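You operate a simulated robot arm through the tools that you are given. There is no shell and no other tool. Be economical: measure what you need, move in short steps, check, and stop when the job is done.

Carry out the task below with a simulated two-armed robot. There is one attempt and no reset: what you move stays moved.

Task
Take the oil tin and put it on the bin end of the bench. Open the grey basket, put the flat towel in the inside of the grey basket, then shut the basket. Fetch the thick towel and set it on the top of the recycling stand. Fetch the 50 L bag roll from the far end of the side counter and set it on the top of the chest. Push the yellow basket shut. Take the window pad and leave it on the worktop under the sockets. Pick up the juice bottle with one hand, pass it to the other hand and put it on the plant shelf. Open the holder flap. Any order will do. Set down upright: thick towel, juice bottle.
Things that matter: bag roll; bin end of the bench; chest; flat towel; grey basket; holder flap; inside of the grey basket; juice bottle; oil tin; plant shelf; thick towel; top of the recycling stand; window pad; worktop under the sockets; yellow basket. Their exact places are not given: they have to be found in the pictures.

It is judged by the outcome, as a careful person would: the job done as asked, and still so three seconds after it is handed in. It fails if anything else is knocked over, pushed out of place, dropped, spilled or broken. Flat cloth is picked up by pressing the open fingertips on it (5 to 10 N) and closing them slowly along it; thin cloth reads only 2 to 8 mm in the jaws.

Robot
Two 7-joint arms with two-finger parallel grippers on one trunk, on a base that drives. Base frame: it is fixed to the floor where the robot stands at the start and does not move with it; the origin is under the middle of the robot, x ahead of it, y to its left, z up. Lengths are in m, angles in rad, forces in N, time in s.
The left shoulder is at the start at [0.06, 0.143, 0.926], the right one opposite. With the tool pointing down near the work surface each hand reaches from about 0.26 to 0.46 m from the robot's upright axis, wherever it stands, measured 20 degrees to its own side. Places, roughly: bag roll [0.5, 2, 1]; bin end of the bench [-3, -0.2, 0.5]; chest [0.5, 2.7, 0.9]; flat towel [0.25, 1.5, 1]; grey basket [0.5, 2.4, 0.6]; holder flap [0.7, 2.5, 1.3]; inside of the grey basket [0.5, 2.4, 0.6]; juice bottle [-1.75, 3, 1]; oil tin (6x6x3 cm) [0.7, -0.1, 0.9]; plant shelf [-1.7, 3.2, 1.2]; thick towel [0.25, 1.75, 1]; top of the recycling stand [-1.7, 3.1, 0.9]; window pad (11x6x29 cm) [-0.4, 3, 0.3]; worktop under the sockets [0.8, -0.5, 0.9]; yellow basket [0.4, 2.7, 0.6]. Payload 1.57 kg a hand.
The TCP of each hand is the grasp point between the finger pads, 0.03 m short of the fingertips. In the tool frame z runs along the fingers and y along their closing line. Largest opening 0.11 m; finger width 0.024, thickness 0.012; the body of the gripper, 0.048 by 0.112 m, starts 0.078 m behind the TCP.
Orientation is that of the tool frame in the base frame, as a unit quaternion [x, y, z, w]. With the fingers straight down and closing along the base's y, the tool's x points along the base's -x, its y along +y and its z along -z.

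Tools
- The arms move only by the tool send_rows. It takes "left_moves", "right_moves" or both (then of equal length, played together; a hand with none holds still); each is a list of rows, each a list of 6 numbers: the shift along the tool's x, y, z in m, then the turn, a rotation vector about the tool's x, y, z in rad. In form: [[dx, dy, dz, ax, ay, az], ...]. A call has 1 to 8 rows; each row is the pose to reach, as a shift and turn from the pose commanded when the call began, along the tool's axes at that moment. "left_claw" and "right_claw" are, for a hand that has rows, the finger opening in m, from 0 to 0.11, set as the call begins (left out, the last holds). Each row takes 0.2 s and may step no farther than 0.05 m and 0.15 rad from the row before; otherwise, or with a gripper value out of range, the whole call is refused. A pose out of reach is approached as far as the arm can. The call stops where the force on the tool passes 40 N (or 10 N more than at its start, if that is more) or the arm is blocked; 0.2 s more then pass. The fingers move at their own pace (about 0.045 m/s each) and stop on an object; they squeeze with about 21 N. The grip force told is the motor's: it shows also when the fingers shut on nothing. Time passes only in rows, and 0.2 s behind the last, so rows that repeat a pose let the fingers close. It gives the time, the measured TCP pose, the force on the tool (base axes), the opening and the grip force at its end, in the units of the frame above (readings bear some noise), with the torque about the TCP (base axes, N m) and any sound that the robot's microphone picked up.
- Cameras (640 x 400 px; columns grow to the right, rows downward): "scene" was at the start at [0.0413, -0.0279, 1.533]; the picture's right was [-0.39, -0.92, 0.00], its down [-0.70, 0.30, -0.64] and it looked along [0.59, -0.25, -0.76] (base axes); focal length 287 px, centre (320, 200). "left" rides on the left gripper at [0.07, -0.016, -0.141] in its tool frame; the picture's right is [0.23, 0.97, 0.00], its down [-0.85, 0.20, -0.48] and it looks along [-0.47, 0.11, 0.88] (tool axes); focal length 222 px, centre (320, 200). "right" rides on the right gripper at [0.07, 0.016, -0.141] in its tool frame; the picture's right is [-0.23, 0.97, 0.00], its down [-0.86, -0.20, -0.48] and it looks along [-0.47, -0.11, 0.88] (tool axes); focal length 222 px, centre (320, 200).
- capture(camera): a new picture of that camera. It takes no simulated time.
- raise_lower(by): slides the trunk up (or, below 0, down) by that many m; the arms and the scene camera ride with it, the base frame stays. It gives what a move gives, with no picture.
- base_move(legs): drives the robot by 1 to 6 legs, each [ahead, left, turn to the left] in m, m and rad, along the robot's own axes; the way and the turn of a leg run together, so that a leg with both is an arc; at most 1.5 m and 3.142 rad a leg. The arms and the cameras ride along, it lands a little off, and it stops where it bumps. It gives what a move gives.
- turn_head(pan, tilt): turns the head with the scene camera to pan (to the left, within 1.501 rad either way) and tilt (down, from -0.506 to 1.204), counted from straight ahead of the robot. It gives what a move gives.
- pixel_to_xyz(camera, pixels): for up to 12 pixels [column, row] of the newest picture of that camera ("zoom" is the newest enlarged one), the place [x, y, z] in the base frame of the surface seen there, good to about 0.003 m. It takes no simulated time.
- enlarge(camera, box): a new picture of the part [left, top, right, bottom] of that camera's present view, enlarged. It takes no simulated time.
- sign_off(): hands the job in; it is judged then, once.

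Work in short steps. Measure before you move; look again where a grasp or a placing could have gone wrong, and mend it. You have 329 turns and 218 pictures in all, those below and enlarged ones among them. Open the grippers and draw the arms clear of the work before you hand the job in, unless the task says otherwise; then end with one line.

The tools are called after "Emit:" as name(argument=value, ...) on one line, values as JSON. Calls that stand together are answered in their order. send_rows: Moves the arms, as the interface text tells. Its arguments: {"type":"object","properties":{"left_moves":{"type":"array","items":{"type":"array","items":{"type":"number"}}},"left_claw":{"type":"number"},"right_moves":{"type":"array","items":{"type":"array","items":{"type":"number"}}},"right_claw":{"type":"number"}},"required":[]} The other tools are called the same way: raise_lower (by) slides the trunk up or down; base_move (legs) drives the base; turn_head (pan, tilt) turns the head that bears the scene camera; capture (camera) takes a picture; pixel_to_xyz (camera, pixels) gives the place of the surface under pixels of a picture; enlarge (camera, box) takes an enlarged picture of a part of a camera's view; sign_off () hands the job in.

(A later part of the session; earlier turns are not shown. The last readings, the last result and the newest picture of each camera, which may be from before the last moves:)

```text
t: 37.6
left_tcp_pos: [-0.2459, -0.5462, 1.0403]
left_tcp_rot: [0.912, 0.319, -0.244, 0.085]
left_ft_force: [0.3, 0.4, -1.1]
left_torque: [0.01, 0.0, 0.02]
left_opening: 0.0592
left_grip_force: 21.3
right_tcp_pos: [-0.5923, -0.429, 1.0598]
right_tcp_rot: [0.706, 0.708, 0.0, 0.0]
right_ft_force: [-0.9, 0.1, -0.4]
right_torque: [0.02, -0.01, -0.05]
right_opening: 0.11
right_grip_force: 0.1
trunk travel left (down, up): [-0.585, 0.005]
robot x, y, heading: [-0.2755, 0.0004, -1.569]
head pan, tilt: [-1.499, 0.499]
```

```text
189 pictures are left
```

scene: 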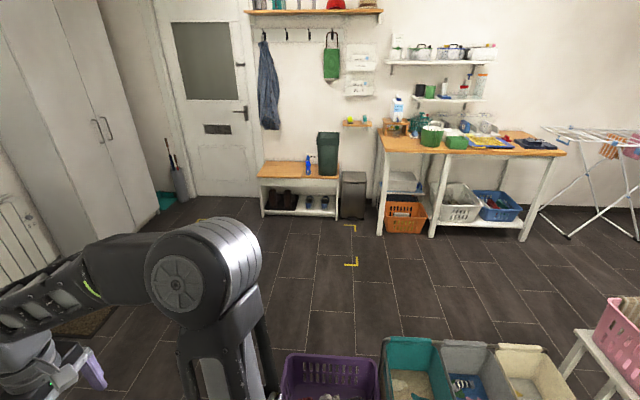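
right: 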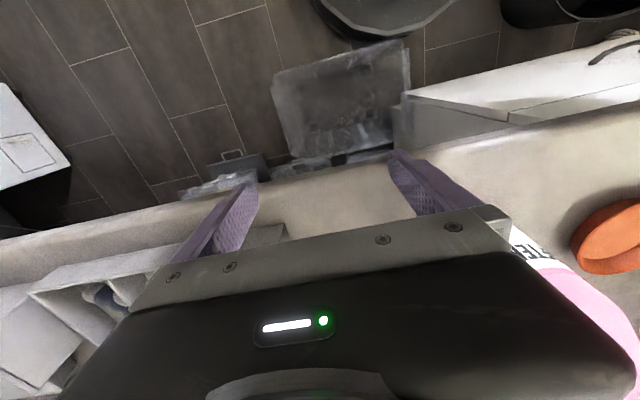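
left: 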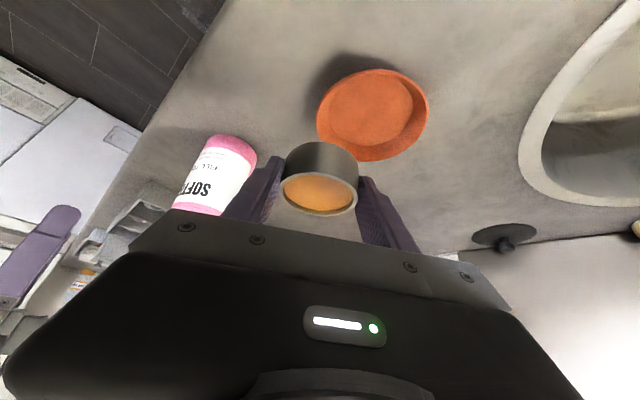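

The low shoe bench is at (300,185), with a pedal bin at its right (353,195). I zoom and measure.

Emit:
enlarge(camera="scene", box=[230, 110, 390, 230])

Emit:
pixel_to_xyz(camera="zoom", pixels=[[150, 220], [250, 235], [300, 235], [370, 235], [420, 235], [435, 270], [320, 245], [400, 240], [385, 160], [490, 265], [480, 310], [120, 265]])

Emit:
pixel_to_xyz(camera="scene", pixels=[[300, 360], [335, 360], [370, 362], [285, 390], [410, 340], [440, 340], [350, 262], [300, 300], [200, 290]])

```text
3.33 times, centred on (310, 170) of scene
```

zoom: 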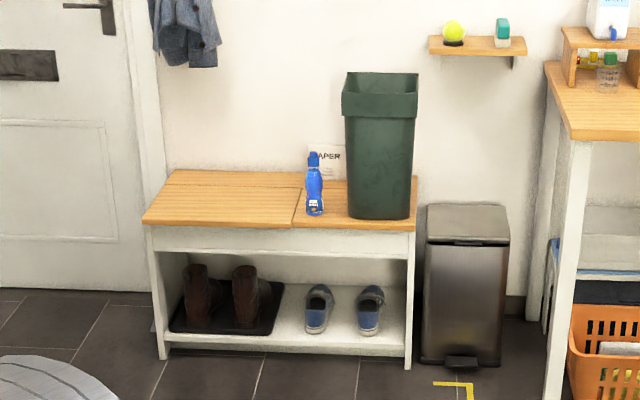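

```text
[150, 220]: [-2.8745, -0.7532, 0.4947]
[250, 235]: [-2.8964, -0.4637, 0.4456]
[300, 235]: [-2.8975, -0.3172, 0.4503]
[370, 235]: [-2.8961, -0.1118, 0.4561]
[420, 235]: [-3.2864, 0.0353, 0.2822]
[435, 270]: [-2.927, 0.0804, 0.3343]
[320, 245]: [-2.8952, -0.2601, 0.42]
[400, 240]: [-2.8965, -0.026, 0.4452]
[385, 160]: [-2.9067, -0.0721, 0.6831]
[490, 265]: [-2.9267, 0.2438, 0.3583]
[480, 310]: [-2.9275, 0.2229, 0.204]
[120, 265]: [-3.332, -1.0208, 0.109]
```

```text
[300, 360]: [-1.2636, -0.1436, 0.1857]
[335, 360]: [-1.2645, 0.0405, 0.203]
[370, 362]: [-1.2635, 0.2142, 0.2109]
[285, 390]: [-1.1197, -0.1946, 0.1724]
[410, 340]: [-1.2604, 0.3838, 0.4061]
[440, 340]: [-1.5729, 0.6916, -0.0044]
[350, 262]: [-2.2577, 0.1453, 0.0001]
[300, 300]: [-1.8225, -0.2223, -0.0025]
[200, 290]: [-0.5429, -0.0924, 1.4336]
```

The bin end is the right-hand panel (seam at zoom column 297), with the blue bottle and green bin on it. The purple basket reaches y≈-0.2, so I go round via y=-0.75, then face -x.

Emit:
base_move(legs=[[0.75, 0, 0], [0, 0, -1.57], [1.45, 0, 0]])

Emit:
turn_head(pan=-0.4, tilt=0.55)

Emit:
capture(camera="scene")

```text
t: 52.2
left_tcp_pos: [-2.2687, -0.7845, 1.0393]
left_tcp_rot: [0.87, -0.42, -0.233, -0.113]
left_ft_force: [0.8, 0.0, -1.2]
left_torque: [-0.02, 0.01, -0.03]
left_opening: 0.059
left_grip_force: 20.9
right_tcp_pos: [-2.1506, -0.4388, 1.06]
right_tcp_rot: [1.0, 0.0, -0.001, 0.0]
right_ft_force: [-0.5, -0.6, -0.1]
right_torque: [-0.03, -0.01, 0.02]
right_opening: 0.1099
right_grip_force: 0.0
trunk travel left (down, up): [-0.585, 0.005]
robot x, y, heading: [-1.7219, -0.7539, -3.141]
head pan, tilt: [-1.499, 0.499]
```

```text
t: 53.6
left_tcp_pos: [-2.2693, -0.7848, 1.0402]
left_tcp_rot: [0.87, -0.42, -0.233, -0.113]
left_ft_force: [0.1, -0.2, -0.3]
left_torque: [0.02, -0.01, -0.01]
left_opening: 0.059
left_grip_force: 21.1
right_tcp_pos: [-2.1509, -0.4388, 1.0596]
right_tcp_rot: [1.0, 0.0, 0.0, 0.0]
right_ft_force: [-0.3, -1.0, -0.7]
right_torque: [-0.01, -0.01, 0.0]
right_opening: 0.1099
right_grip_force: 0.0
trunk travel left (down, up): [-0.585, 0.005]
robot x, y, heading: [-1.7262, -0.7535, -3.142]
head pan, tilt: [-0.4, 0.55]
```

```text
187 pictures are left
```

scene: 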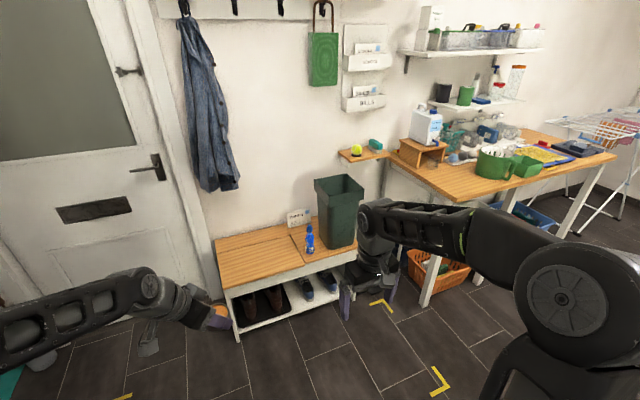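

I zoom on the bench end near (320,240).

Emit:
enlarge(camera="scene", box=[260, 170, 380, 290])

Emit:
pixel_to_xyz(camera="zoom", pixels=[[300, 330], [340, 380], [265, 295], [320, 305], [335, 250], [240, 230], [285, 230], [340, 300], [400, 320], [420, 340], [370, 330], [330, 350]])

```text
3.33 times, centred on (320, 230) of scene
```

zoom: 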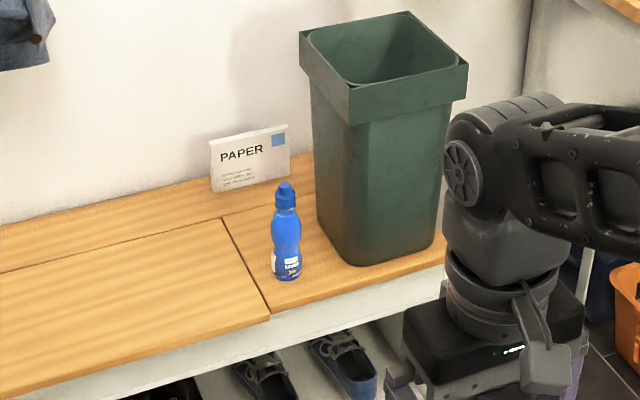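

```text
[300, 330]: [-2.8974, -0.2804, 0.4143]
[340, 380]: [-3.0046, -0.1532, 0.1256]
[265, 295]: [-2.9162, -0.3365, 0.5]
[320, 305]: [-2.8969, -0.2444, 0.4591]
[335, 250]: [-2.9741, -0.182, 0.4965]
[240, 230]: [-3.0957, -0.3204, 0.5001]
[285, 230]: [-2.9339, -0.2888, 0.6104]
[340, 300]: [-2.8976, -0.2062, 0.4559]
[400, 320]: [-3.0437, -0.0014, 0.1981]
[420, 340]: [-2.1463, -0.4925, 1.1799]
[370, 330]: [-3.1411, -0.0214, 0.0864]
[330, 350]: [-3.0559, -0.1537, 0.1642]
```

I measure the free surface between the bottle and bin.

Emit:
pixel_to_xyz(camera="zoom", pixels=[[312, 270], [312, 285], [335, 270], [350, 275], [310, 230], [305, 180], [330, 285], [360, 268], [430, 255], [300, 270], [278, 270], [350, 262]])

```text
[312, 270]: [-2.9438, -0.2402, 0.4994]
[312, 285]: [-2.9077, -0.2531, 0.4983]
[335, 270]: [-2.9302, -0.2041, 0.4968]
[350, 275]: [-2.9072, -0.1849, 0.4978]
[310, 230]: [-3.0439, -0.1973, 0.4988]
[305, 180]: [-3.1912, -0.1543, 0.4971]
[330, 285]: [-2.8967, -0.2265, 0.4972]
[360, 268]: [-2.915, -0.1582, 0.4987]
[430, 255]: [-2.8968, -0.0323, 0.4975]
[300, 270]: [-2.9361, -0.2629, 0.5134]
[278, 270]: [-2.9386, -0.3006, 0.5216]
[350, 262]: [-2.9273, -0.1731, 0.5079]
```

The spot behind the blue bottle, about [-3.06,-0.255], is free with room on both sides; I'll come at it from the -y side. I tuck the right hand, drive up and turn right 0.67.

Emit:
send_rows(right_moves=[[0.04, 0, 0, 0, 0, 0], [0.08, 0, 0, 0, 0, 0], [0.11, 0, 0, 0, 0, 0]])

Emit:
base_move(legs=[[0.6, -0.3, 0], [0, 0, -0.67]])

Emit:
turn_head(pan=0.1, tilt=0.8)

Emit:
capture(camera="scene")

```text
t: 54.4
left_tcp_pos: [-2.2673, -0.7844, 1.0397]
left_tcp_rot: [0.87, -0.42, -0.234, -0.112]
left_ft_force: [0.1, 0.2, -1.5]
left_torque: [-0.03, 0.05, 0.01]
left_opening: 0.0589
left_grip_force: 21.3
right_tcp_pos: [-2.0403, -0.4385, 1.0603]
right_tcp_rot: [1.0, 0.001, 0.0, 0.001]
right_ft_force: [0.4, -0.5, 0.5]
right_torque: [0.01, 0.05, -0.02]
right_opening: 0.1102
right_grip_force: 0.0
trunk travel left (down, up): [-0.585, 0.005]
robot x, y, heading: [-1.7235, -0.7533, -3.14]
head pan, tilt: [-0.4, 0.55]
```

```text
t: 59.9
left_tcp_pos: [-2.7665, -0.136, 1.0405]
left_tcp_rot: [-0.682, 0.684, 0.182, 0.184]
left_ft_force: [0.3, 0.9, -2.0]
left_torque: [-0.02, 0.0, 0.02]
left_opening: 0.0588
left_grip_force: 21.3
right_tcp_pos: [-2.3725, -0.0077, 1.0599]
right_tcp_rot: [0.945, -0.328, 0.0, 0.0]
right_ft_force: [0.7, -0.5, -0.3]
right_torque: [-0.01, 0.02, -0.02]
right_opening: 0.11
right_grip_force: 0.1
trunk travel left (down, up): [-0.585, 0.005]
robot x, y, heading: [-2.3214, -0.4515, 2.476]
head pan, tilt: [-0.4, 0.55]
```

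```text
t: 60.8
left_tcp_pos: [-2.7665, -0.1365, 1.0397]
left_tcp_rot: [0.683, -0.683, -0.183, -0.183]
left_ft_force: [-0.1, 0.0, -1.7]
left_torque: [0.02, -0.01, 0.01]
left_opening: 0.0591
left_grip_force: 20.6
right_tcp_pos: [-2.3736, -0.0068, 1.0602]
right_tcp_rot: [0.944, -0.329, 0.0, 0.0]
right_ft_force: [0.6, 0.2, -0.3]
right_torque: [-0.02, -0.04, -0.05]
right_opening: 0.11
right_grip_force: 0.1
trunk travel left (down, up): [-0.585, 0.005]
robot x, y, heading: [-2.3197, -0.4531, 2.472]
head pan, tilt: [0.099, 0.799]
```

```text
185 pictures are left
```

scene: 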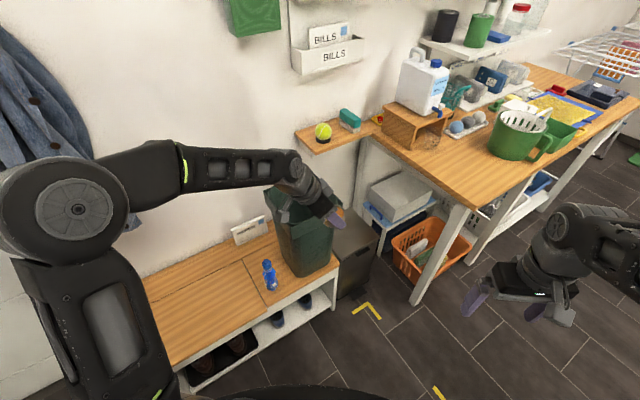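

The hand now points along +y. I drive the last bit in and then move the hand above the target spot.

Emit:
base_move(legs=[[0.07, 0.056, 0]])

Emit:
send_rows(left_moves=[[0.014, 0.0255, -0.008, 0, 0, 0], [0.028, 0.051, -0.016, 0, 0, 0], [0.042, 0.0765, -0.024, 0, 0, 0], [0.055, 0.1, -0.032, 0, 0, 0], [0.069, 0.125, -0.04, 0, 0, 0], [0.083, 0.15, -0.048, 0, 0, 0], [0.097, 0.177, -0.056, 0, 0, 0], [0.111, 0.203, -0.064, 0, 0, 0]])

Emit:
capture(camera="scene")

```text
t: 61.9
left_tcp_pos: [-2.8577, -0.1371, 1.0389]
left_tcp_rot: [0.683, -0.683, -0.183, -0.184]
left_ft_force: [-0.3, 0.0, -1.2]
left_torque: [0.02, -0.03, -0.02]
left_opening: 0.0587
left_grip_force: 21.4
right_tcp_pos: [-2.4653, -0.007, 1.0594]
right_tcp_rot: [0.944, -0.329, 0.0, -0.001]
right_ft_force: [-0.3, -0.6, 0.9]
right_torque: [0.03, -0.04, 0.02]
right_opening: 0.1101
right_grip_force: 0.0
trunk travel left (down, up): [-0.585, 0.005]
robot x, y, heading: [-2.4112, -0.4548, 2.473]
head pan, tilt: [0.099, 0.799]
```

```text
t: 63.7
left_tcp_pos: [-3.0621, -0.2656, 1.0405]
left_tcp_rot: [-0.682, 0.684, 0.182, 0.184]
left_ft_force: [-0.2, -0.4, -1.0]
left_torque: [0.02, -0.02, -0.05]
left_opening: 0.059
left_grip_force: 20.9
right_tcp_pos: [-2.4643, -0.0082, 1.0607]
right_tcp_rot: [0.944, -0.33, 0.0, -0.001]
right_ft_force: [0.0, 0.3, 0.3]
right_torque: [0.01, -0.01, 0.02]
right_opening: 0.1099
right_grip_force: 0.0
trunk travel left (down, up): [-0.585, 0.005]
robot x, y, heading: [-2.4115, -0.4534, 2.471]
head pan, tilt: [0.099, 0.799]
```

```text
184 pictures are left
```

scene: 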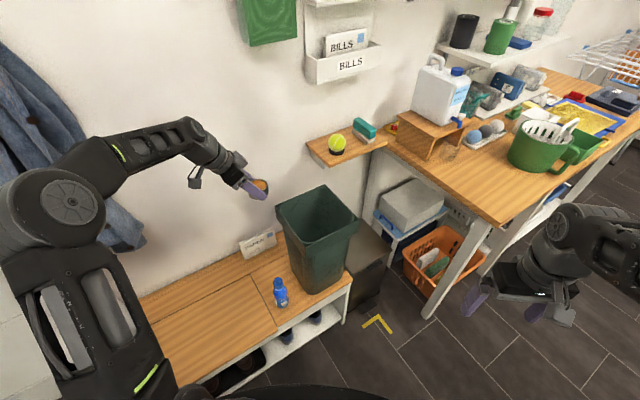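

I check the arm's clearance to the coat, the bin rim, and the paper sign before lowering.

Emit:
pixel_to_xyz(camera="scene", pixels=[[60, 170], [110, 225], [130, 170], [190, 140], [225, 160], [285, 205], [320, 185], [300, 255], [315, 290], [280, 290], [262, 240], [245, 255]])

```text
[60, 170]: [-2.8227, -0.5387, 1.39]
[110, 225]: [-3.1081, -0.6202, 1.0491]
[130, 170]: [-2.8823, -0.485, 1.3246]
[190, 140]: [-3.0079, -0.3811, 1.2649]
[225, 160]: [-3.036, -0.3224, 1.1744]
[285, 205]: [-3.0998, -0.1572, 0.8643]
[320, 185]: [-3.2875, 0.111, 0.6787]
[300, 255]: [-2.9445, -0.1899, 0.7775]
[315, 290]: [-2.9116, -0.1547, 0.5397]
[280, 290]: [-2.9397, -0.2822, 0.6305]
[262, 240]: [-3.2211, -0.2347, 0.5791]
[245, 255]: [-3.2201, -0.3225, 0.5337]
```

Clear. I shift 1 cm away from the bin rim and lower the trunk by 0.44.

Emit:
send_rows(left_moves=[[0.0087, 0.013, -0.005, 0, 0, 0]])

Emit:
raise_lower(by=-0.44)

Emit:
capture(camera="left")

Emit:
turn_head(pan=0.1, tilt=0.55)

Emit:
capture(camera="scene")

```text
t: 64.1
left_tcp_pos: [-3.074, -0.2747, 1.04]
left_tcp_rot: [0.683, -0.682, -0.183, -0.183]
left_ft_force: [0.3, 0.8, -1.9]
left_torque: [0.01, 0.01, 0.0]
left_opening: 0.0588
left_grip_force: 20.7
right_tcp_pos: [-2.464, -0.0076, 1.0602]
right_tcp_rot: [0.944, -0.329, 0.001, -0.001]
right_ft_force: [0.0, -0.8, 0.0]
right_torque: [0.04, -0.01, 0.01]
right_opening: 0.1103
right_grip_force: 0.0
trunk travel left (down, up): [-0.585, 0.005]
robot x, y, heading: [-2.4113, -0.4533, 2.473]
head pan, tilt: [0.099, 0.799]
```

```text
refused: -0.44 is not a number from -0.4 to 0.4
```

```text
183 pictures are left
```

left: 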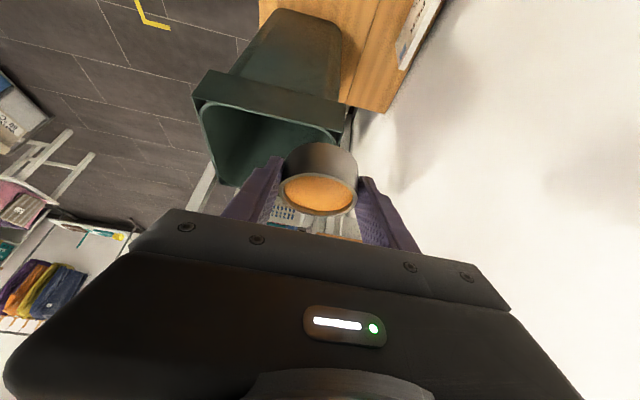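

```text
t: 64.9
left_tcp_pos: [-3.0747, -0.2746, 1.0404]
left_tcp_rot: [-0.683, 0.684, 0.182, 0.183]
left_ft_force: [0.0, -0.4, -1.0]
left_torque: [-0.04, 0.01, 0.03]
left_opening: 0.059
left_grip_force: 20.7
right_tcp_pos: [-2.4634, -0.0073, 1.0593]
right_tcp_rot: [0.944, -0.329, 0.0, 0.0]
right_ft_force: [-0.3, -0.1, 0.6]
right_torque: [0.0, 0.01, 0.04]
right_opening: 0.1098
right_grip_force: 0.0
trunk travel left (down, up): [-0.585, 0.005]
robot x, y, heading: [-2.4079, -0.4491, 2.473]
head pan, tilt: [0.099, 0.55]
```

```text
182 pictures are left
```

scene: 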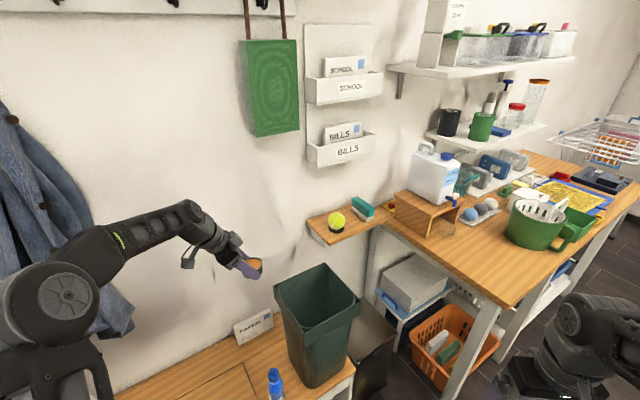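

Per-call limit is 0.4; I lower in two steps.

Emit:
raise_lower(by=-0.3)

Emit:
raise_lower(by=-0.12)

Emit:
capture(camera="scene")

Emit:
capture(camera="left")

```text
t: 67.9
left_tcp_pos: [-3.0742, -0.2742, 0.7414]
left_tcp_rot: [-0.683, 0.683, 0.182, 0.183]
left_ft_force: [0.1, 0.1, -1.4]
left_torque: [-0.01, 0.05, 0.0]
left_opening: 0.0591
left_grip_force: 21.3
right_tcp_pos: [-2.4622, -0.0063, 0.7602]
right_tcp_rot: [0.944, -0.329, 0.0, 0.0]
right_ft_force: [-0.1, 0.5, 0.6]
right_torque: [0.0, 0.0, 0.0]
right_opening: 0.11
right_grip_force: 0.2
trunk travel left (down, up): [-0.285, 0.305]
robot x, y, heading: [-2.4079, -0.4565, 2.471]
head pan, tilt: [0.099, 0.55]
```

```text
t: 69.4
left_tcp_pos: [-3.0731, -0.2747, 0.6216]
left_tcp_rot: [0.683, -0.683, -0.183, -0.183]
left_ft_force: [0.9, 0.0, -0.8]
left_torque: [-0.03, -0.02, 0.03]
left_opening: 0.0592
left_grip_force: 20.7
right_tcp_pos: [-2.4636, -0.0089, 0.641]
right_tcp_rot: [0.944, -0.329, 0.0, 0.0]
right_ft_force: [-0.5, 0.5, -0.6]
right_torque: [0.0, -0.01, 0.01]
right_opening: 0.11
right_grip_force: 0.1
trunk travel left (down, up): [-0.165, 0.425]
robot x, y, heading: [-2.4125, -0.4551, 2.47]
head pan, tilt: [0.099, 0.55]
```

```text
181 pictures are left
```

scene: 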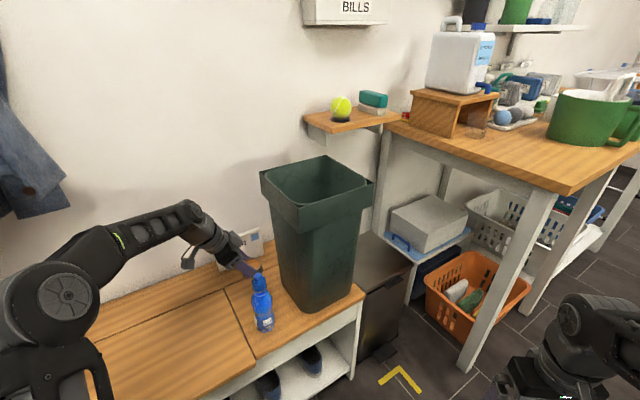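

```text
180 pictures are left
```

left: 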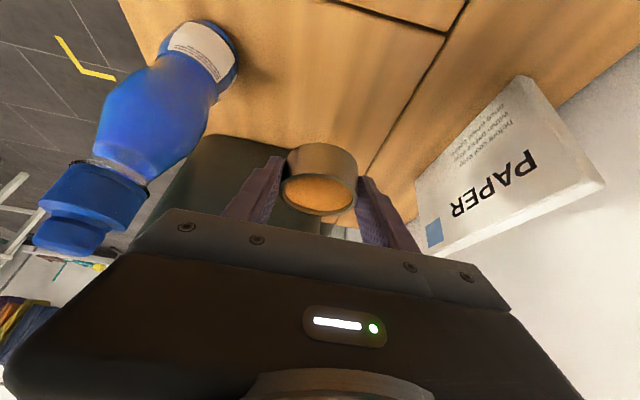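

The tin is above the spot between bottle and sign. I lower 7 cm slowly.

Emit:
send_rows(left_moves=[[0.01, 0, 0.0173, 0, 0, 0], [0.02, 0, 0.0346, 0, 0, 0], [0.03, 0, 0.052, 0, 0, 0], [0.036, 0, 0.0624, 0, 0, 0], [0.039, 0, 0.0675, 0, 0, 0]])

Emit:
send_rows(left_moves=[[0.002, 0, 0.0035, 0, 0, 0], [0.003, 0, 0.0052, 0, 0, 0], [0.004, 0, 0.007, 0, 0, 0]])

Emit:
capture(camera="left")

```text
t: 70.6
left_tcp_pos: [-3.0749, -0.2745, 0.5426]
left_tcp_rot: [0.683, -0.683, -0.183, -0.183]
left_ft_force: [-0.2, -0.4, -0.1]
left_torque: [-0.01, -0.02, 0.0]
left_opening: 0.0589
left_grip_force: 21.2
right_tcp_pos: [-2.4629, -0.0085, 0.6386]
right_tcp_rot: [0.944, -0.329, 0.001, 0.001]
right_ft_force: [0.2, 0.0, -0.1]
right_torque: [-0.04, 0.03, 0.03]
right_opening: 0.1101
right_grip_force: 0.1
trunk travel left (down, up): [-0.165, 0.425]
robot x, y, heading: [-2.4147, -0.4523, 2.469]
head pan, tilt: [0.099, 0.55]
```

```text
t: 71.4
left_tcp_pos: [-3.0743, -0.2736, 0.5335]
left_tcp_rot: [-0.683, 0.683, 0.183, 0.183]
left_ft_force: [-0.3, -0.9, -1.1]
left_torque: [0.0, 0.0, 0.01]
left_opening: 0.0592
left_grip_force: 20.9
right_tcp_pos: [-2.4622, -0.0086, 0.6406]
right_tcp_rot: [0.944, -0.329, 0.0, 0.0]
right_ft_force: [0.0, 0.3, -0.3]
right_torque: [0.01, 0.03, 0.02]
right_opening: 0.1099
right_grip_force: 0.1
trunk travel left (down, up): [-0.165, 0.425]
robot x, y, heading: [-2.4095, -0.4527, 2.468]
head pan, tilt: [0.099, 0.55]
```

```text
179 pictures are left
```

left: 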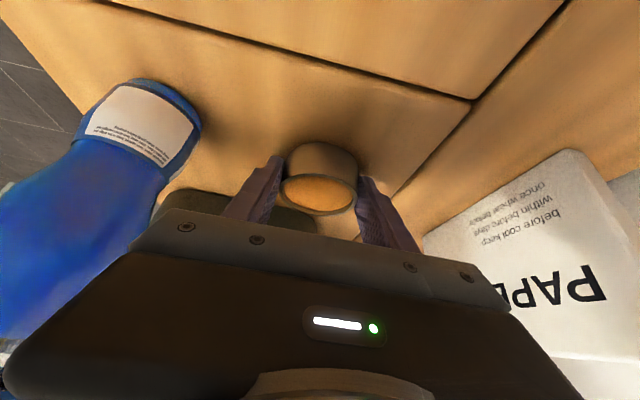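

No contact yet; I creep lower.

Emit:
send_rows(left_moves=[[0.001, 0, 0.0017, 0, 0, 0], [0.002, 0, 0.0035, 0, 0, 0]])

Emit:
enlarge(camera="left", box=[220, 100, 420, 240])

```text
t: 72.0
left_tcp_pos: [-3.0734, -0.2742, 0.5322]
left_tcp_rot: [-0.682, 0.683, 0.185, 0.184]
left_ft_force: [2.5, -3.8, 9.1]
left_torque: [0.16, -0.26, -0.06]
left_opening: 0.0589
left_grip_force: 20.9
right_tcp_pos: [-2.4626, -0.0084, 0.6405]
right_tcp_rot: [0.944, -0.329, -0.001, 0.001]
right_ft_force: [-0.9, -0.3, -0.4]
right_torque: [0.0, 0.04, -0.01]
right_opening: 0.11
right_grip_force: 0.0
trunk travel left (down, up): [-0.165, 0.425]
robot x, y, heading: [-2.4138, -0.4564, 2.473]
head pan, tilt: [0.099, 0.55]
```

```text
2.86 times, centred on (320, 170) of left
```

zoom: 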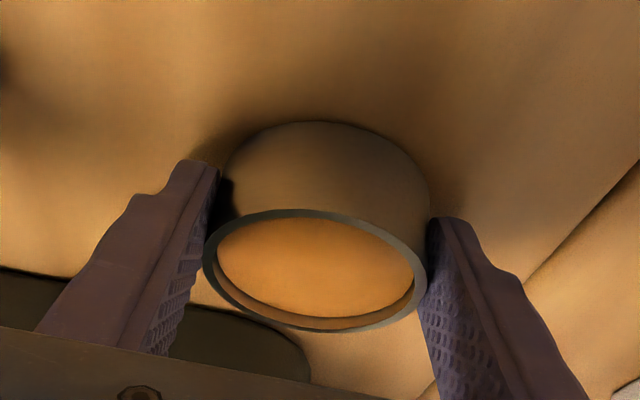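

Contact at 9 N. I open to 0.08 and then withdraw along the fingers, slowly.

Emit:
send_rows(left_moves=[[0, 0, 0, 0, 0, 0], [0, 0, 0, 0, 0, 0], [0, 0, 0, 0, 0, 0], [0, 0, -0.02, 0, 0, 0], [0, 0, -0.05, 0, 0, 0], [0, 0, -0.09, 0, 0, 0], [-0.02, 0, -0.13, 0, 0, 0], [-0.04, 0, -0.17, 0, 0, 0]], left_claw=0.08)

Emit:
capture(camera="left")

Emit:
capture(camera="scene")

```text
t: 73.8
left_tcp_pos: [-3.0738, -0.3243, 0.6969]
left_tcp_rot: [0.683, -0.683, -0.183, -0.184]
left_ft_force: [-0.2, -0.2, -0.2]
left_torque: [0.01, 0.0, -0.01]
left_opening: 0.0804
left_grip_force: 0.1
right_tcp_pos: [-2.4635, -0.0074, 0.639]
right_tcp_rot: [0.945, -0.328, 0.0, 0.0]
right_ft_force: [-0.5, 0.5, -1.0]
right_torque: [0.0, -0.02, -0.01]
right_opening: 0.1101
right_grip_force: 0.0
trunk travel left (down, up): [-0.165, 0.425]
robot x, y, heading: [-2.411, -0.4535, 2.473]
head pan, tilt: [0.099, 0.55]
```

```text
177 pictures are left
```

left: 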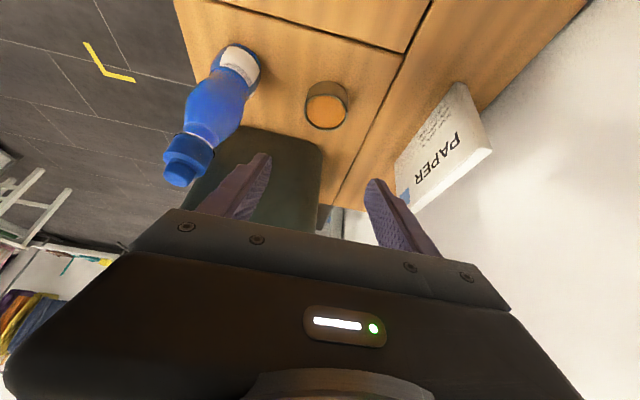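

```text
176 pictures are left
```

scene: 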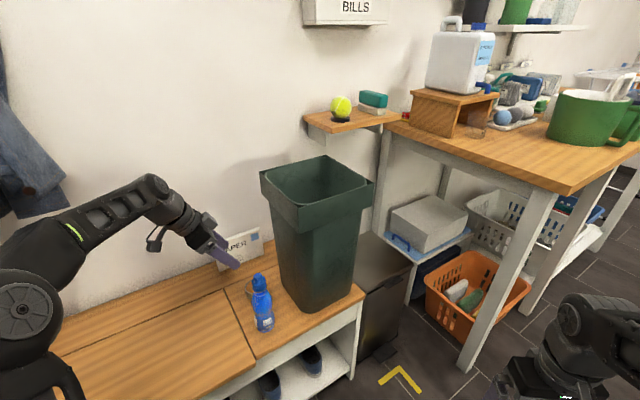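

The tin stands well between bottle and sign. I raise the trunk, bring the left hand back in and straighten it, then look toward the recycling stand.

Emit:
raise_lower(by=0.4)

Emit:
send_rows(left_moves=[[0, -0.04, 0, 0, 0.13, 0], [0, -0.08, 0, 0, 0.26, 0], [0, -0.12, 0, 0, 0.39, 0], [0, -0.16, 0, 0, 0.5236, 0], [0, -0.2, 0, 0, 0.5236, 0], [0, -0.24, 0, 0, 0.5236, 0]])

Emit:
send_rows(left_moves=[[0, 0, 0, 0, 0, -0.15], [0, 0, 0, 0, 0, -0.3], [0, 0, 0, 0, 0, -0.45], [0, 0, 0, 0, 0, -0.6], [0, 0, 0, 0, 0, -0.75], [0, 0, 0, 0, 0, -0.9]])

Emit:
base_move(legs=[[-0.3, 0, 0], [0, 0, -0.9]])

Emit:
turn_head(pan=0.0, tilt=0.4)

Emit:
capture(camera="scene")

```text
t: 77.6
left_tcp_pos: [-3.0752, -0.3257, 1.0978]
left_tcp_rot: [-0.683, 0.683, 0.184, 0.183]
left_ft_force: [0.1, -0.7, 0.9]
left_torque: [0.03, 0.01, 0.0]
left_opening: 0.0802
left_grip_force: 0.0
right_tcp_pos: [-2.4626, -0.008, 1.04]
right_tcp_rot: [0.944, -0.329, 0.0, -0.001]
right_ft_force: [-0.1, -0.9, 0.7]
right_torque: [0.02, -0.02, 0.0]
right_opening: 0.11
right_grip_force: 0.1
trunk travel left (down, up): [-0.565, 0.025]
robot x, y, heading: [-2.4127, -0.4525, 2.475]
head pan, tilt: [0.099, 0.55]
```

```text
t: 79.0
left_tcp_pos: [-2.8324, -0.3268, 1.098]
left_tcp_rot: [-0.707, 0.707, -0.001, 0.0]
left_ft_force: [-0.3, 0.0, -0.1]
left_torque: [0.01, -0.01, -0.01]
left_opening: 0.0799
left_grip_force: 0.2
right_tcp_pos: [-2.4617, -0.0073, 1.0393]
right_tcp_rot: [0.944, -0.329, -0.001, 0.0]
right_ft_force: [0.1, 0.0, 0.2]
right_torque: [0.02, 0.05, 0.04]
right_opening: 0.1102
right_grip_force: 0.1
trunk travel left (down, up): [-0.565, 0.025]
robot x, y, heading: [-2.4091, -0.455, 2.476]
head pan, tilt: [0.099, 0.55]
```

```text
t: 80.4
left_tcp_pos: [-2.8348, -0.3264, 1.0981]
left_tcp_rot: [0.945, -0.328, 0.001, 0.001]
left_ft_force: [-0.4, -0.2, -0.6]
left_torque: [0.0, 0.0, 0.02]
left_opening: 0.0799
left_grip_force: 0.0
right_tcp_pos: [-2.4626, -0.008, 1.0396]
right_tcp_rot: [0.944, -0.329, 0.0, 0.0]
right_ft_force: [-0.7, 0.4, 0.0]
right_torque: [0.04, 0.01, -0.01]
right_opening: 0.1101
right_grip_force: 0.1
trunk travel left (down, up): [-0.565, 0.025]
robot x, y, heading: [-2.4105, -0.4549, 2.47]
head pan, tilt: [0.099, 0.55]
```

```text
t: 84.8
left_tcp_pos: [-2.334, -0.2287, 1.0972]
left_tcp_rot: [-0.703, 0.711, 0.0, 0.001]
left_ft_force: [-0.5, -0.1, -0.8]
left_torque: [0.02, 0.0, -0.01]
left_opening: 0.0798
left_grip_force: 0.0
right_tcp_pos: [-1.8549, -0.3266, 1.0401]
right_tcp_rot: [-0.705, 0.71, 0.0, 0.0]
right_ft_force: [-0.5, 0.4, -0.9]
right_torque: [0.01, -0.02, -0.02]
right_opening: 0.1099
right_grip_force: 0.1
trunk travel left (down, up): [-0.565, 0.025]
robot x, y, heading: [-2.1741, -0.6414, 1.563]
head pan, tilt: [0.099, 0.55]
```

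```text
t: 85.5
left_tcp_pos: [-2.3336, -0.2278, 1.0984]
left_tcp_rot: [-0.703, 0.711, 0.0, 0.0]
left_ft_force: [-0.3, -0.1, -0.8]
left_torque: [-0.02, 0.02, -0.04]
left_opening: 0.0799
left_grip_force: 0.0
right_tcp_pos: [-1.8552, -0.3261, 1.0393]
right_tcp_rot: [-0.704, 0.71, 0.0, 0.0]
right_ft_force: [0.1, -0.1, -0.3]
right_torque: [0.0, 0.01, 0.02]
right_opening: 0.1099
right_grip_force: 0.0
trunk travel left (down, up): [-0.565, 0.025]
robot x, y, heading: [-2.1739, -0.6396, 1.566]
head pan, tilt: [0.0, 0.4]
```

```text
175 pictures are left
```

scene: 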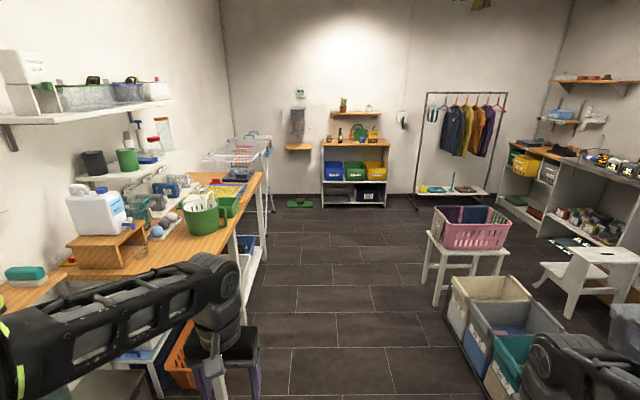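

The recycling stand is ahead at (353,165) under the plant shelf (355,113). I measure the passage and the stand.

Emit:
pixel_to_xyz(camera="scene", pixels=[[432, 290], [270, 300], [264, 185], [240, 275], [452, 340], [350, 142], [325, 142], [378, 142], [350, 205], [355, 113], [305, 207], [275, 200]])

Emit:
enlarge(camera="scene", box=[280, 80, 420, 220])

```text
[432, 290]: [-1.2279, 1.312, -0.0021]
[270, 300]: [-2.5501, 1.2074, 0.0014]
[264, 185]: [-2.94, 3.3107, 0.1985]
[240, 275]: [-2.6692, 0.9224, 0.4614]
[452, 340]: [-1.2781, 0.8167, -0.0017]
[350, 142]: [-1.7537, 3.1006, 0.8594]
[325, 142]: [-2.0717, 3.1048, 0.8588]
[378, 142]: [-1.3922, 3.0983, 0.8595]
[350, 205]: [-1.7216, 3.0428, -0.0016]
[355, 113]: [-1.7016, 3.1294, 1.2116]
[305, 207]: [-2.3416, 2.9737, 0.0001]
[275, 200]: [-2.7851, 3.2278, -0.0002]
```

```text
2.86 times, centred on (350, 150) of scene
```

zoom: 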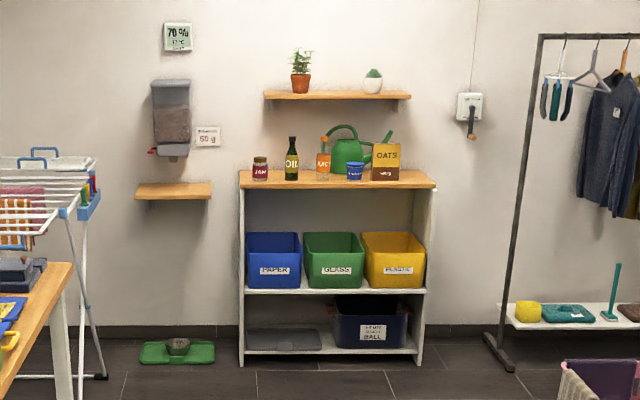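

I drive up the aisle at x≈-1.93 to y≈1.85.

Emit:
base_move(legs=[[0.0, -0.25, 0], [1.4, 0, 0], [1.1, 0, 0]])

Emit:
turn_head(pan=-0.05, tilt=0.3)

Emit:
capture(camera="scene")

Emit:
enlarge(camera="scene", box=[220, 110, 480, 260])

```text
t: 99.1
left_tcp_pos: [-2.0399, 2.2685, 1.0982]
left_tcp_rot: [-0.699, 0.715, 0.0, 0.0]
left_ft_force: [0.1, -0.1, -0.3]
left_torque: [0.0, 0.0, 0.0]
left_opening: 0.0801
left_grip_force: 0.1
right_tcp_pos: [-1.5613, 2.1636, 1.041]
right_tcp_rot: [-0.699, 0.715, 0.0, 0.0]
right_ft_force: [0.0, 0.5, 0.0]
right_torque: [-0.02, -0.01, -0.01]
right_opening: 0.1101
right_grip_force: 0.1
trunk travel left (down, up): [-0.565, 0.025]
robot x, y, heading: [-1.8833, 1.8505, 1.552]
head pan, tilt: [0.0, 0.4]
```

```text
t: 99.8
left_tcp_pos: [-2.0384, 2.2674, 1.0983]
left_tcp_rot: [-0.699, 0.715, 0.0, 0.0]
left_ft_force: [0.1, 0.2, -0.1]
left_torque: [-0.02, -0.01, -0.01]
left_opening: 0.0798
left_grip_force: 0.0
right_tcp_pos: [-1.5608, 2.1642, 1.0418]
right_tcp_rot: [-0.699, 0.715, 0.0, 0.0]
right_ft_force: [-0.5, 0.4, -0.3]
right_torque: [-0.02, 0.02, 0.0]
right_opening: 0.1101
right_grip_force: 0.1
trunk travel left (down, up): [-0.565, 0.025]
robot x, y, heading: [-1.882, 1.8591, 1.548]
head pan, tilt: [-0.051, 0.3]
```

```text
173 pictures are left
```

scene: 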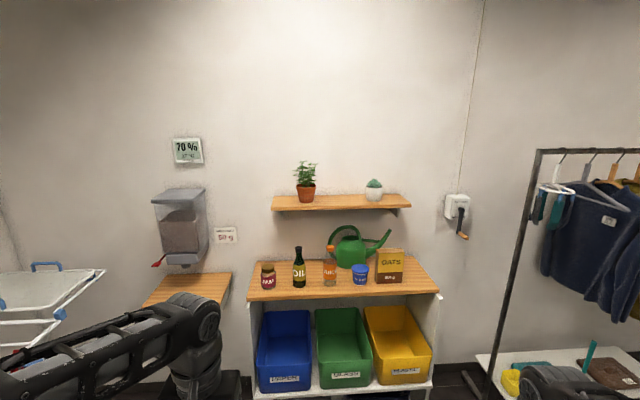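

```text
2.46 times, centred on (350, 185) of scene
```

zoom: 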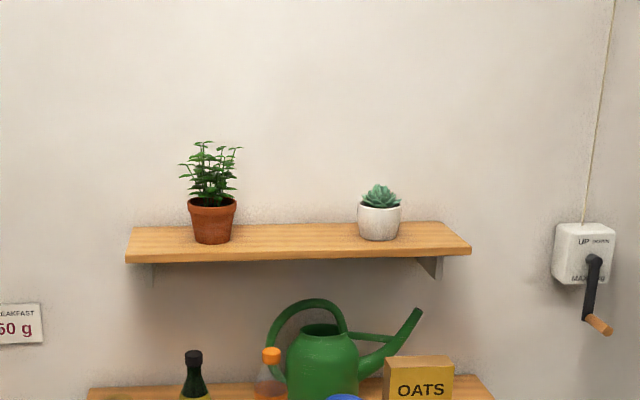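

I zoom on the stand top and measure the items.

Emit:
pixel_to_xyz(camera="zoom", pixels=[[300, 235], [300, 258], [140, 255], [460, 250], [212, 225], [378, 225], [300, 227], [271, 355], [320, 350], [418, 385]])

Emit:
enlarge(camera="scene", box=[240, 215, 440, 315])

Emit:
pixel_to_xyz(camera="zoom", pixels=[[288, 138], [288, 190], [278, 190], [298, 190], [288, 218], [288, 235], [188, 190], [380, 190], [92, 190], [480, 190], [330, 190], [360, 150]])

```text
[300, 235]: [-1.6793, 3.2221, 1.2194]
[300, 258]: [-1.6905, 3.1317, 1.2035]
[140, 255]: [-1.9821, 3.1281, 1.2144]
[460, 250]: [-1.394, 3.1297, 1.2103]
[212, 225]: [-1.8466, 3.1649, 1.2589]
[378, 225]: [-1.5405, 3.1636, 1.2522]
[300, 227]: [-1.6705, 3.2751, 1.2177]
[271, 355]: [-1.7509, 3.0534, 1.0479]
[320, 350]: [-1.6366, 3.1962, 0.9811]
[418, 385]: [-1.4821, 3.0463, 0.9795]
```

```text
3.20 times, centred on (340, 265) of scene
```

zoom: 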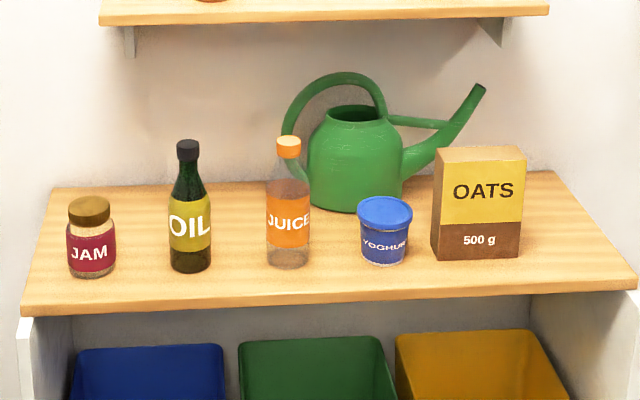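

```text
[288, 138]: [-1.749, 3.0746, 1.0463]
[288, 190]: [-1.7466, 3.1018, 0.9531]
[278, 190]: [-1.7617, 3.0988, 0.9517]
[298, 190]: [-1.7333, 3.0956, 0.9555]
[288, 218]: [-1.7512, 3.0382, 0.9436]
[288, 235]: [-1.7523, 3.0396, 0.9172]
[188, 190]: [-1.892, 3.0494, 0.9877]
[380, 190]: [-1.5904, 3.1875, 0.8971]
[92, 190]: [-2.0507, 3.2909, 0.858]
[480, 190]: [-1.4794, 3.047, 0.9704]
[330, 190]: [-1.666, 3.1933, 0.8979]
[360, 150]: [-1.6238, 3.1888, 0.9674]
```

The juice bottle axis is near [-1.75,3.065], top 1.048, and the plant shelf top z≈1.218 with a free middle at x≈-1.69. Plan: left hand takes the cap from above, right hand takes the body horizontally and shelves it. I drive up to the stand.

Emit:
base_move(legs=[[0.66, -0.165, 0.02]])

Emit:
turn_head(pan=0.0, tilt=0.5)

Emit:
capture(camera="scene")

```text
t: 103.5
left_tcp_pos: [-1.8721, 2.9188, 1.0982]
left_tcp_rot: [-0.705, 0.709, 0.0, 0.0]
left_ft_force: [0.2, 1.0, -0.1]
left_torque: [0.01, 0.03, -0.02]
left_opening: 0.0802
left_grip_force: 0.1
right_tcp_pos: [-1.3947, 2.8236, 1.04]
right_tcp_rot: [-0.706, 0.708, 0.0, 0.0]
right_ft_force: [-1.0, -0.9, 0.8]
right_torque: [-0.01, -0.03, -0.04]
right_opening: 0.11
right_grip_force: 0.0
trunk travel left (down, up): [-0.565, 0.025]
robot x, y, heading: [-1.7121, 2.4999, 1.568]
head pan, tilt: [-0.051, 0.3]
```

```text
t: 104.2
left_tcp_pos: [-1.8721, 2.9184, 1.0981]
left_tcp_rot: [-0.705, 0.709, 0.0, 0.0]
left_ft_force: [-0.2, 0.4, 0.2]
left_torque: [-0.02, 0.01, 0.02]
left_opening: 0.08
left_grip_force: 0.1
right_tcp_pos: [-1.3925, 2.8227, 1.0396]
right_tcp_rot: [-0.706, 0.708, 0.0, 0.0]
right_ft_force: [0.6, -0.3, -1.0]
right_torque: [0.01, 0.0, 0.01]
right_opening: 0.1102
right_grip_force: 0.1
trunk travel left (down, up): [-0.565, 0.025]
robot x, y, heading: [-1.7105, 2.5095, 1.567]
head pan, tilt: [0.0, 0.499]
```

```text
170 pictures are left
```

scene: 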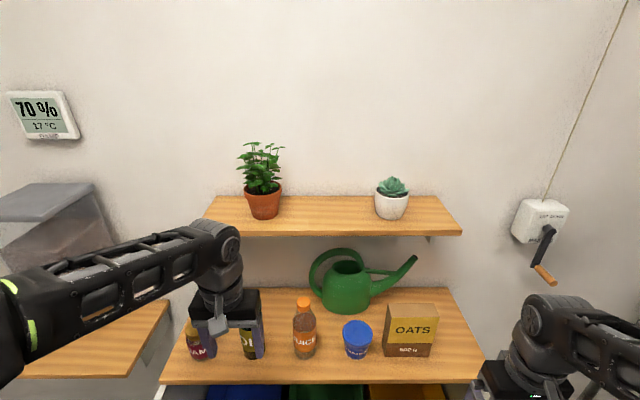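

I zoom in on the juice bottle at (304,330).

Emit:
enlarge(camera="scene", box=[260, 280, 350, 370])

Emit:
pixel_to_xyz(camera="zoom", pixels=[[270, 80], [255, 85], [285, 85], [270, 100], [270, 130], [270, 170], [235, 200], [270, 200], [310, 200], [270, 230], [275, 320]])

```text
4.44 times, centred on (305, 325) of scene
```

zoom: 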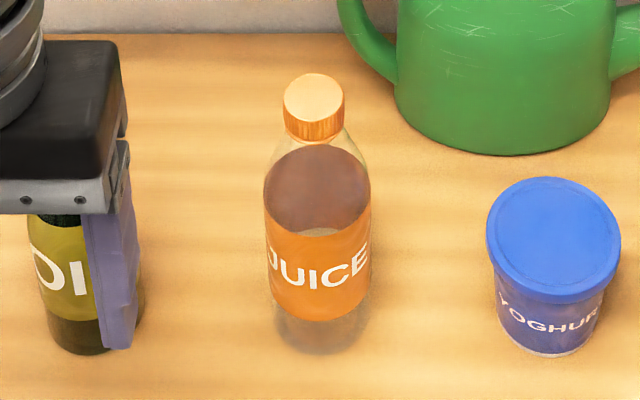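

```text
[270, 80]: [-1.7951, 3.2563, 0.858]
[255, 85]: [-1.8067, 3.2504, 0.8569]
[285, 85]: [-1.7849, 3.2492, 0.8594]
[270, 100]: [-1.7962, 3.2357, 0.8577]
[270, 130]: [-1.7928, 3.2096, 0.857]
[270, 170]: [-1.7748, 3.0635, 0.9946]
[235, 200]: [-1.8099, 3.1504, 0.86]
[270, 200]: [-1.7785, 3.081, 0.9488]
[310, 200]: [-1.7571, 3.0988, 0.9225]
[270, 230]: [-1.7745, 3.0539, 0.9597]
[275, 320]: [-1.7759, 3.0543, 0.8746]
```

Emit:
pixel_to_xyz(camera="zoom", pixels=[[313, 95], [313, 115], [288, 97], [340, 97], [313, 135], [318, 270], [272, 270], [365, 265], [318, 350], [555, 230]])

```text
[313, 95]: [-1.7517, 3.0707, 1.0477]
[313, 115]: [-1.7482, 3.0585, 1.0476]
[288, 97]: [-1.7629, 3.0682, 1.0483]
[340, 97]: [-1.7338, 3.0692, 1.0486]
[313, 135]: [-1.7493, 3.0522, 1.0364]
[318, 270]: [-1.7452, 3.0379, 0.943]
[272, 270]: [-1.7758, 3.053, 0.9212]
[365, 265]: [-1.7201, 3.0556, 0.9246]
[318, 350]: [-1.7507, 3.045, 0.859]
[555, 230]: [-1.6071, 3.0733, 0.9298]
```

Cap centre is [-1.749,3.069], top 1.048. To stay clear of the plant shelf edge I tilt the left hand 30° forward, and slide it in front of the bottle.

Emit:
send_rows(left_moves=[[0, -0.04, -0.01, 0, -0.13, 0], [0, -0.08, -0.02, 0, -0.26, 0], [0, -0.11, -0.02, 0, -0.39, 0], [0, -0.123, -0.02, 0, -0.5236, 0]], left_claw=0.08)

Emit:
capture(camera="left")

```text
t: 105.2
left_tcp_pos: [-1.749, 2.9171, 1.1186]
left_tcp_rot: [-0.681, 0.685, 0.183, 0.185]
left_ft_force: [-0.2, 0.2, 0.0]
left_torque: [0.02, 0.01, -0.01]
left_opening: 0.0797
left_grip_force: 0.1
right_tcp_pos: [-1.3927, 2.8231, 1.0402]
right_tcp_rot: [-0.706, 0.708, 0.0, 0.001]
right_ft_force: [0.5, -0.2, -0.8]
right_torque: [-0.03, -0.01, 0.02]
right_opening: 0.1099
right_grip_force: 0.0
trunk travel left (down, up): [-0.565, 0.025]
robot x, y, heading: [-1.709, 2.5027, 1.568]
head pan, tilt: [0.0, 0.499]
```

```text
168 pictures are left
```

left: 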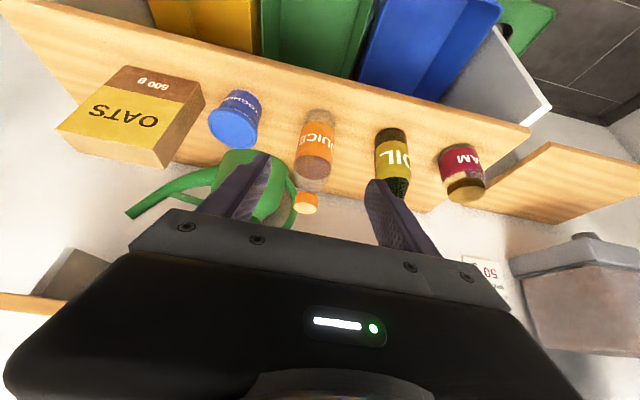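

The cap at (307,200) is centred. I rise forward, then approach along the fingers, stopping 3 cm short.

Emit:
send_rows(left_moves=[[-0.045, 0, 0, 0, 0, 0], [-0.091, 0, 0, 0, 0, 0], [-0.091, 0, 0.045, 0, 0, 0], [-0.091, 0, 0.09, 0, 0, 0]])

Emit:
capture(camera="left")

Emit:
enlarge(camera="scene", box=[240, 200, 400, 380])

```text
t: 106.2
left_tcp_pos: [-1.7483, 3.0419, 1.0853]
left_tcp_rot: [-0.681, 0.685, 0.183, 0.183]
left_ft_force: [0.7, -0.6, -0.7]
left_torque: [-0.02, 0.02, -0.02]
left_opening: 0.0799
left_grip_force: 0.1
right_tcp_pos: [-1.393, 2.8239, 1.0387]
right_tcp_rot: [-0.706, 0.708, 0.0, 0.0]
right_ft_force: [-0.4, 0.5, -0.4]
right_torque: [-0.01, 0.0, 0.04]
right_opening: 0.11
right_grip_force: 0.0
trunk travel left (down, up): [-0.565, 0.025]
robot x, y, heading: [-1.7122, 2.5058, 1.566]
head pan, tilt: [0.0, 0.499]
```

```text
167 pictures are left
```

left: 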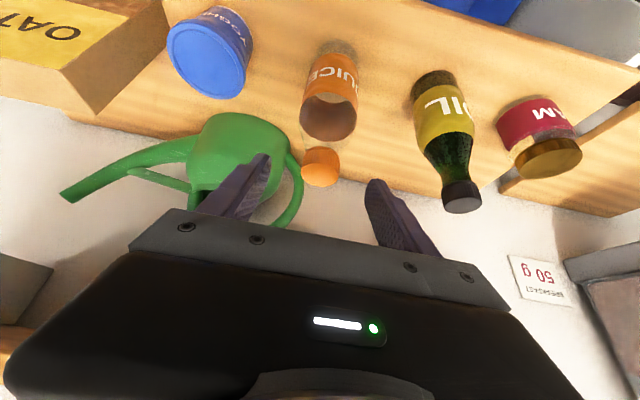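

```text
2.22 times, centred on (320, 290) of scene
```

zoom: 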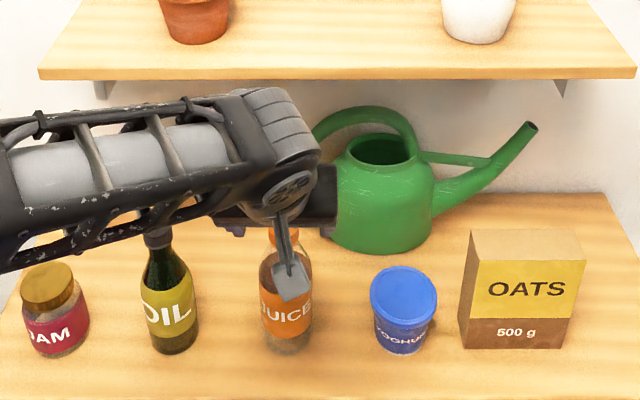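

The cap is between the fingertips. I finish the approach and close on the cap.

Emit:
send_rows(left_moves=[[0, 0, 0.02, 0, 0, 0], [0, 0, 0.038, 0, 0, 0]])

Emit:
send_rows(left_moves=[[0, 0, 0, 0, 0, 0], [0, 0, 0, 0, 0, 0], [0, 0, 0, 0, 0, 0], [0, 0, 0, 0, 0, 0], [0, 0, 0, 0, 0, 0]], left_claw=0.0)

Emit:
enlarge(camera="left", box=[220, 20, 420, 230])

```text
t: 106.8
left_tcp_pos: [-1.7497, 3.0611, 1.0525]
left_tcp_rot: [-0.682, 0.684, 0.183, 0.184]
left_ft_force: [-0.1, 0.3, -0.1]
left_torque: [0.0, -0.04, 0.0]
left_opening: 0.0798
left_grip_force: 0.1
right_tcp_pos: [-1.394, 2.8227, 1.0399]
right_tcp_rot: [-0.706, 0.708, 0.0, 0.0]
right_ft_force: [0.3, -0.1, -0.3]
right_torque: [0.01, 0.02, -0.04]
right_opening: 0.1097
right_grip_force: 0.0
trunk travel left (down, up): [-0.565, 0.025]
robot x, y, heading: [-1.7105, 2.5074, 1.565]
head pan, tilt: [0.0, 0.499]
```

```text
t: 108.0
left_tcp_pos: [-1.75, 3.0603, 1.0525]
left_tcp_rot: [-0.681, 0.684, 0.183, 0.184]
left_ft_force: [0.5, 0.2, 0.4]
left_torque: [0.0, -0.06, 0.0]
left_opening: 0.0324
left_grip_force: 21.3
right_tcp_pos: [-1.3939, 2.8225, 1.0402]
right_tcp_rot: [-0.706, 0.709, 0.001, 0.0]
right_ft_force: [-0.2, 0.7, -0.6]
right_torque: [0.0, 0.0, 0.01]
right_opening: 0.1099
right_grip_force: 0.0
trunk travel left (down, up): [-0.565, 0.025]
robot x, y, heading: [-1.711, 2.5055, 1.564]
head pan, tilt: [0.0, 0.499]
```

```text
1.90 times, centred on (320, 125) of left
```

zoom: 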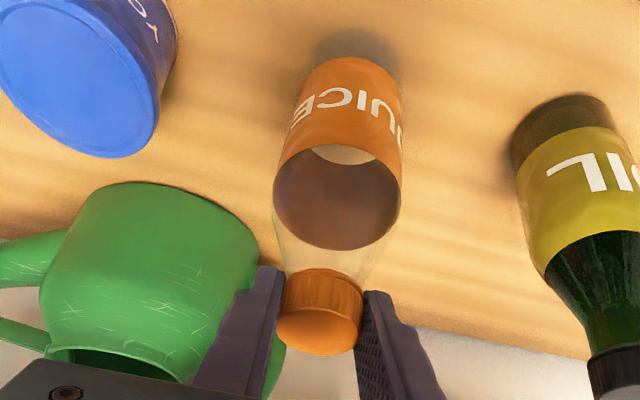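

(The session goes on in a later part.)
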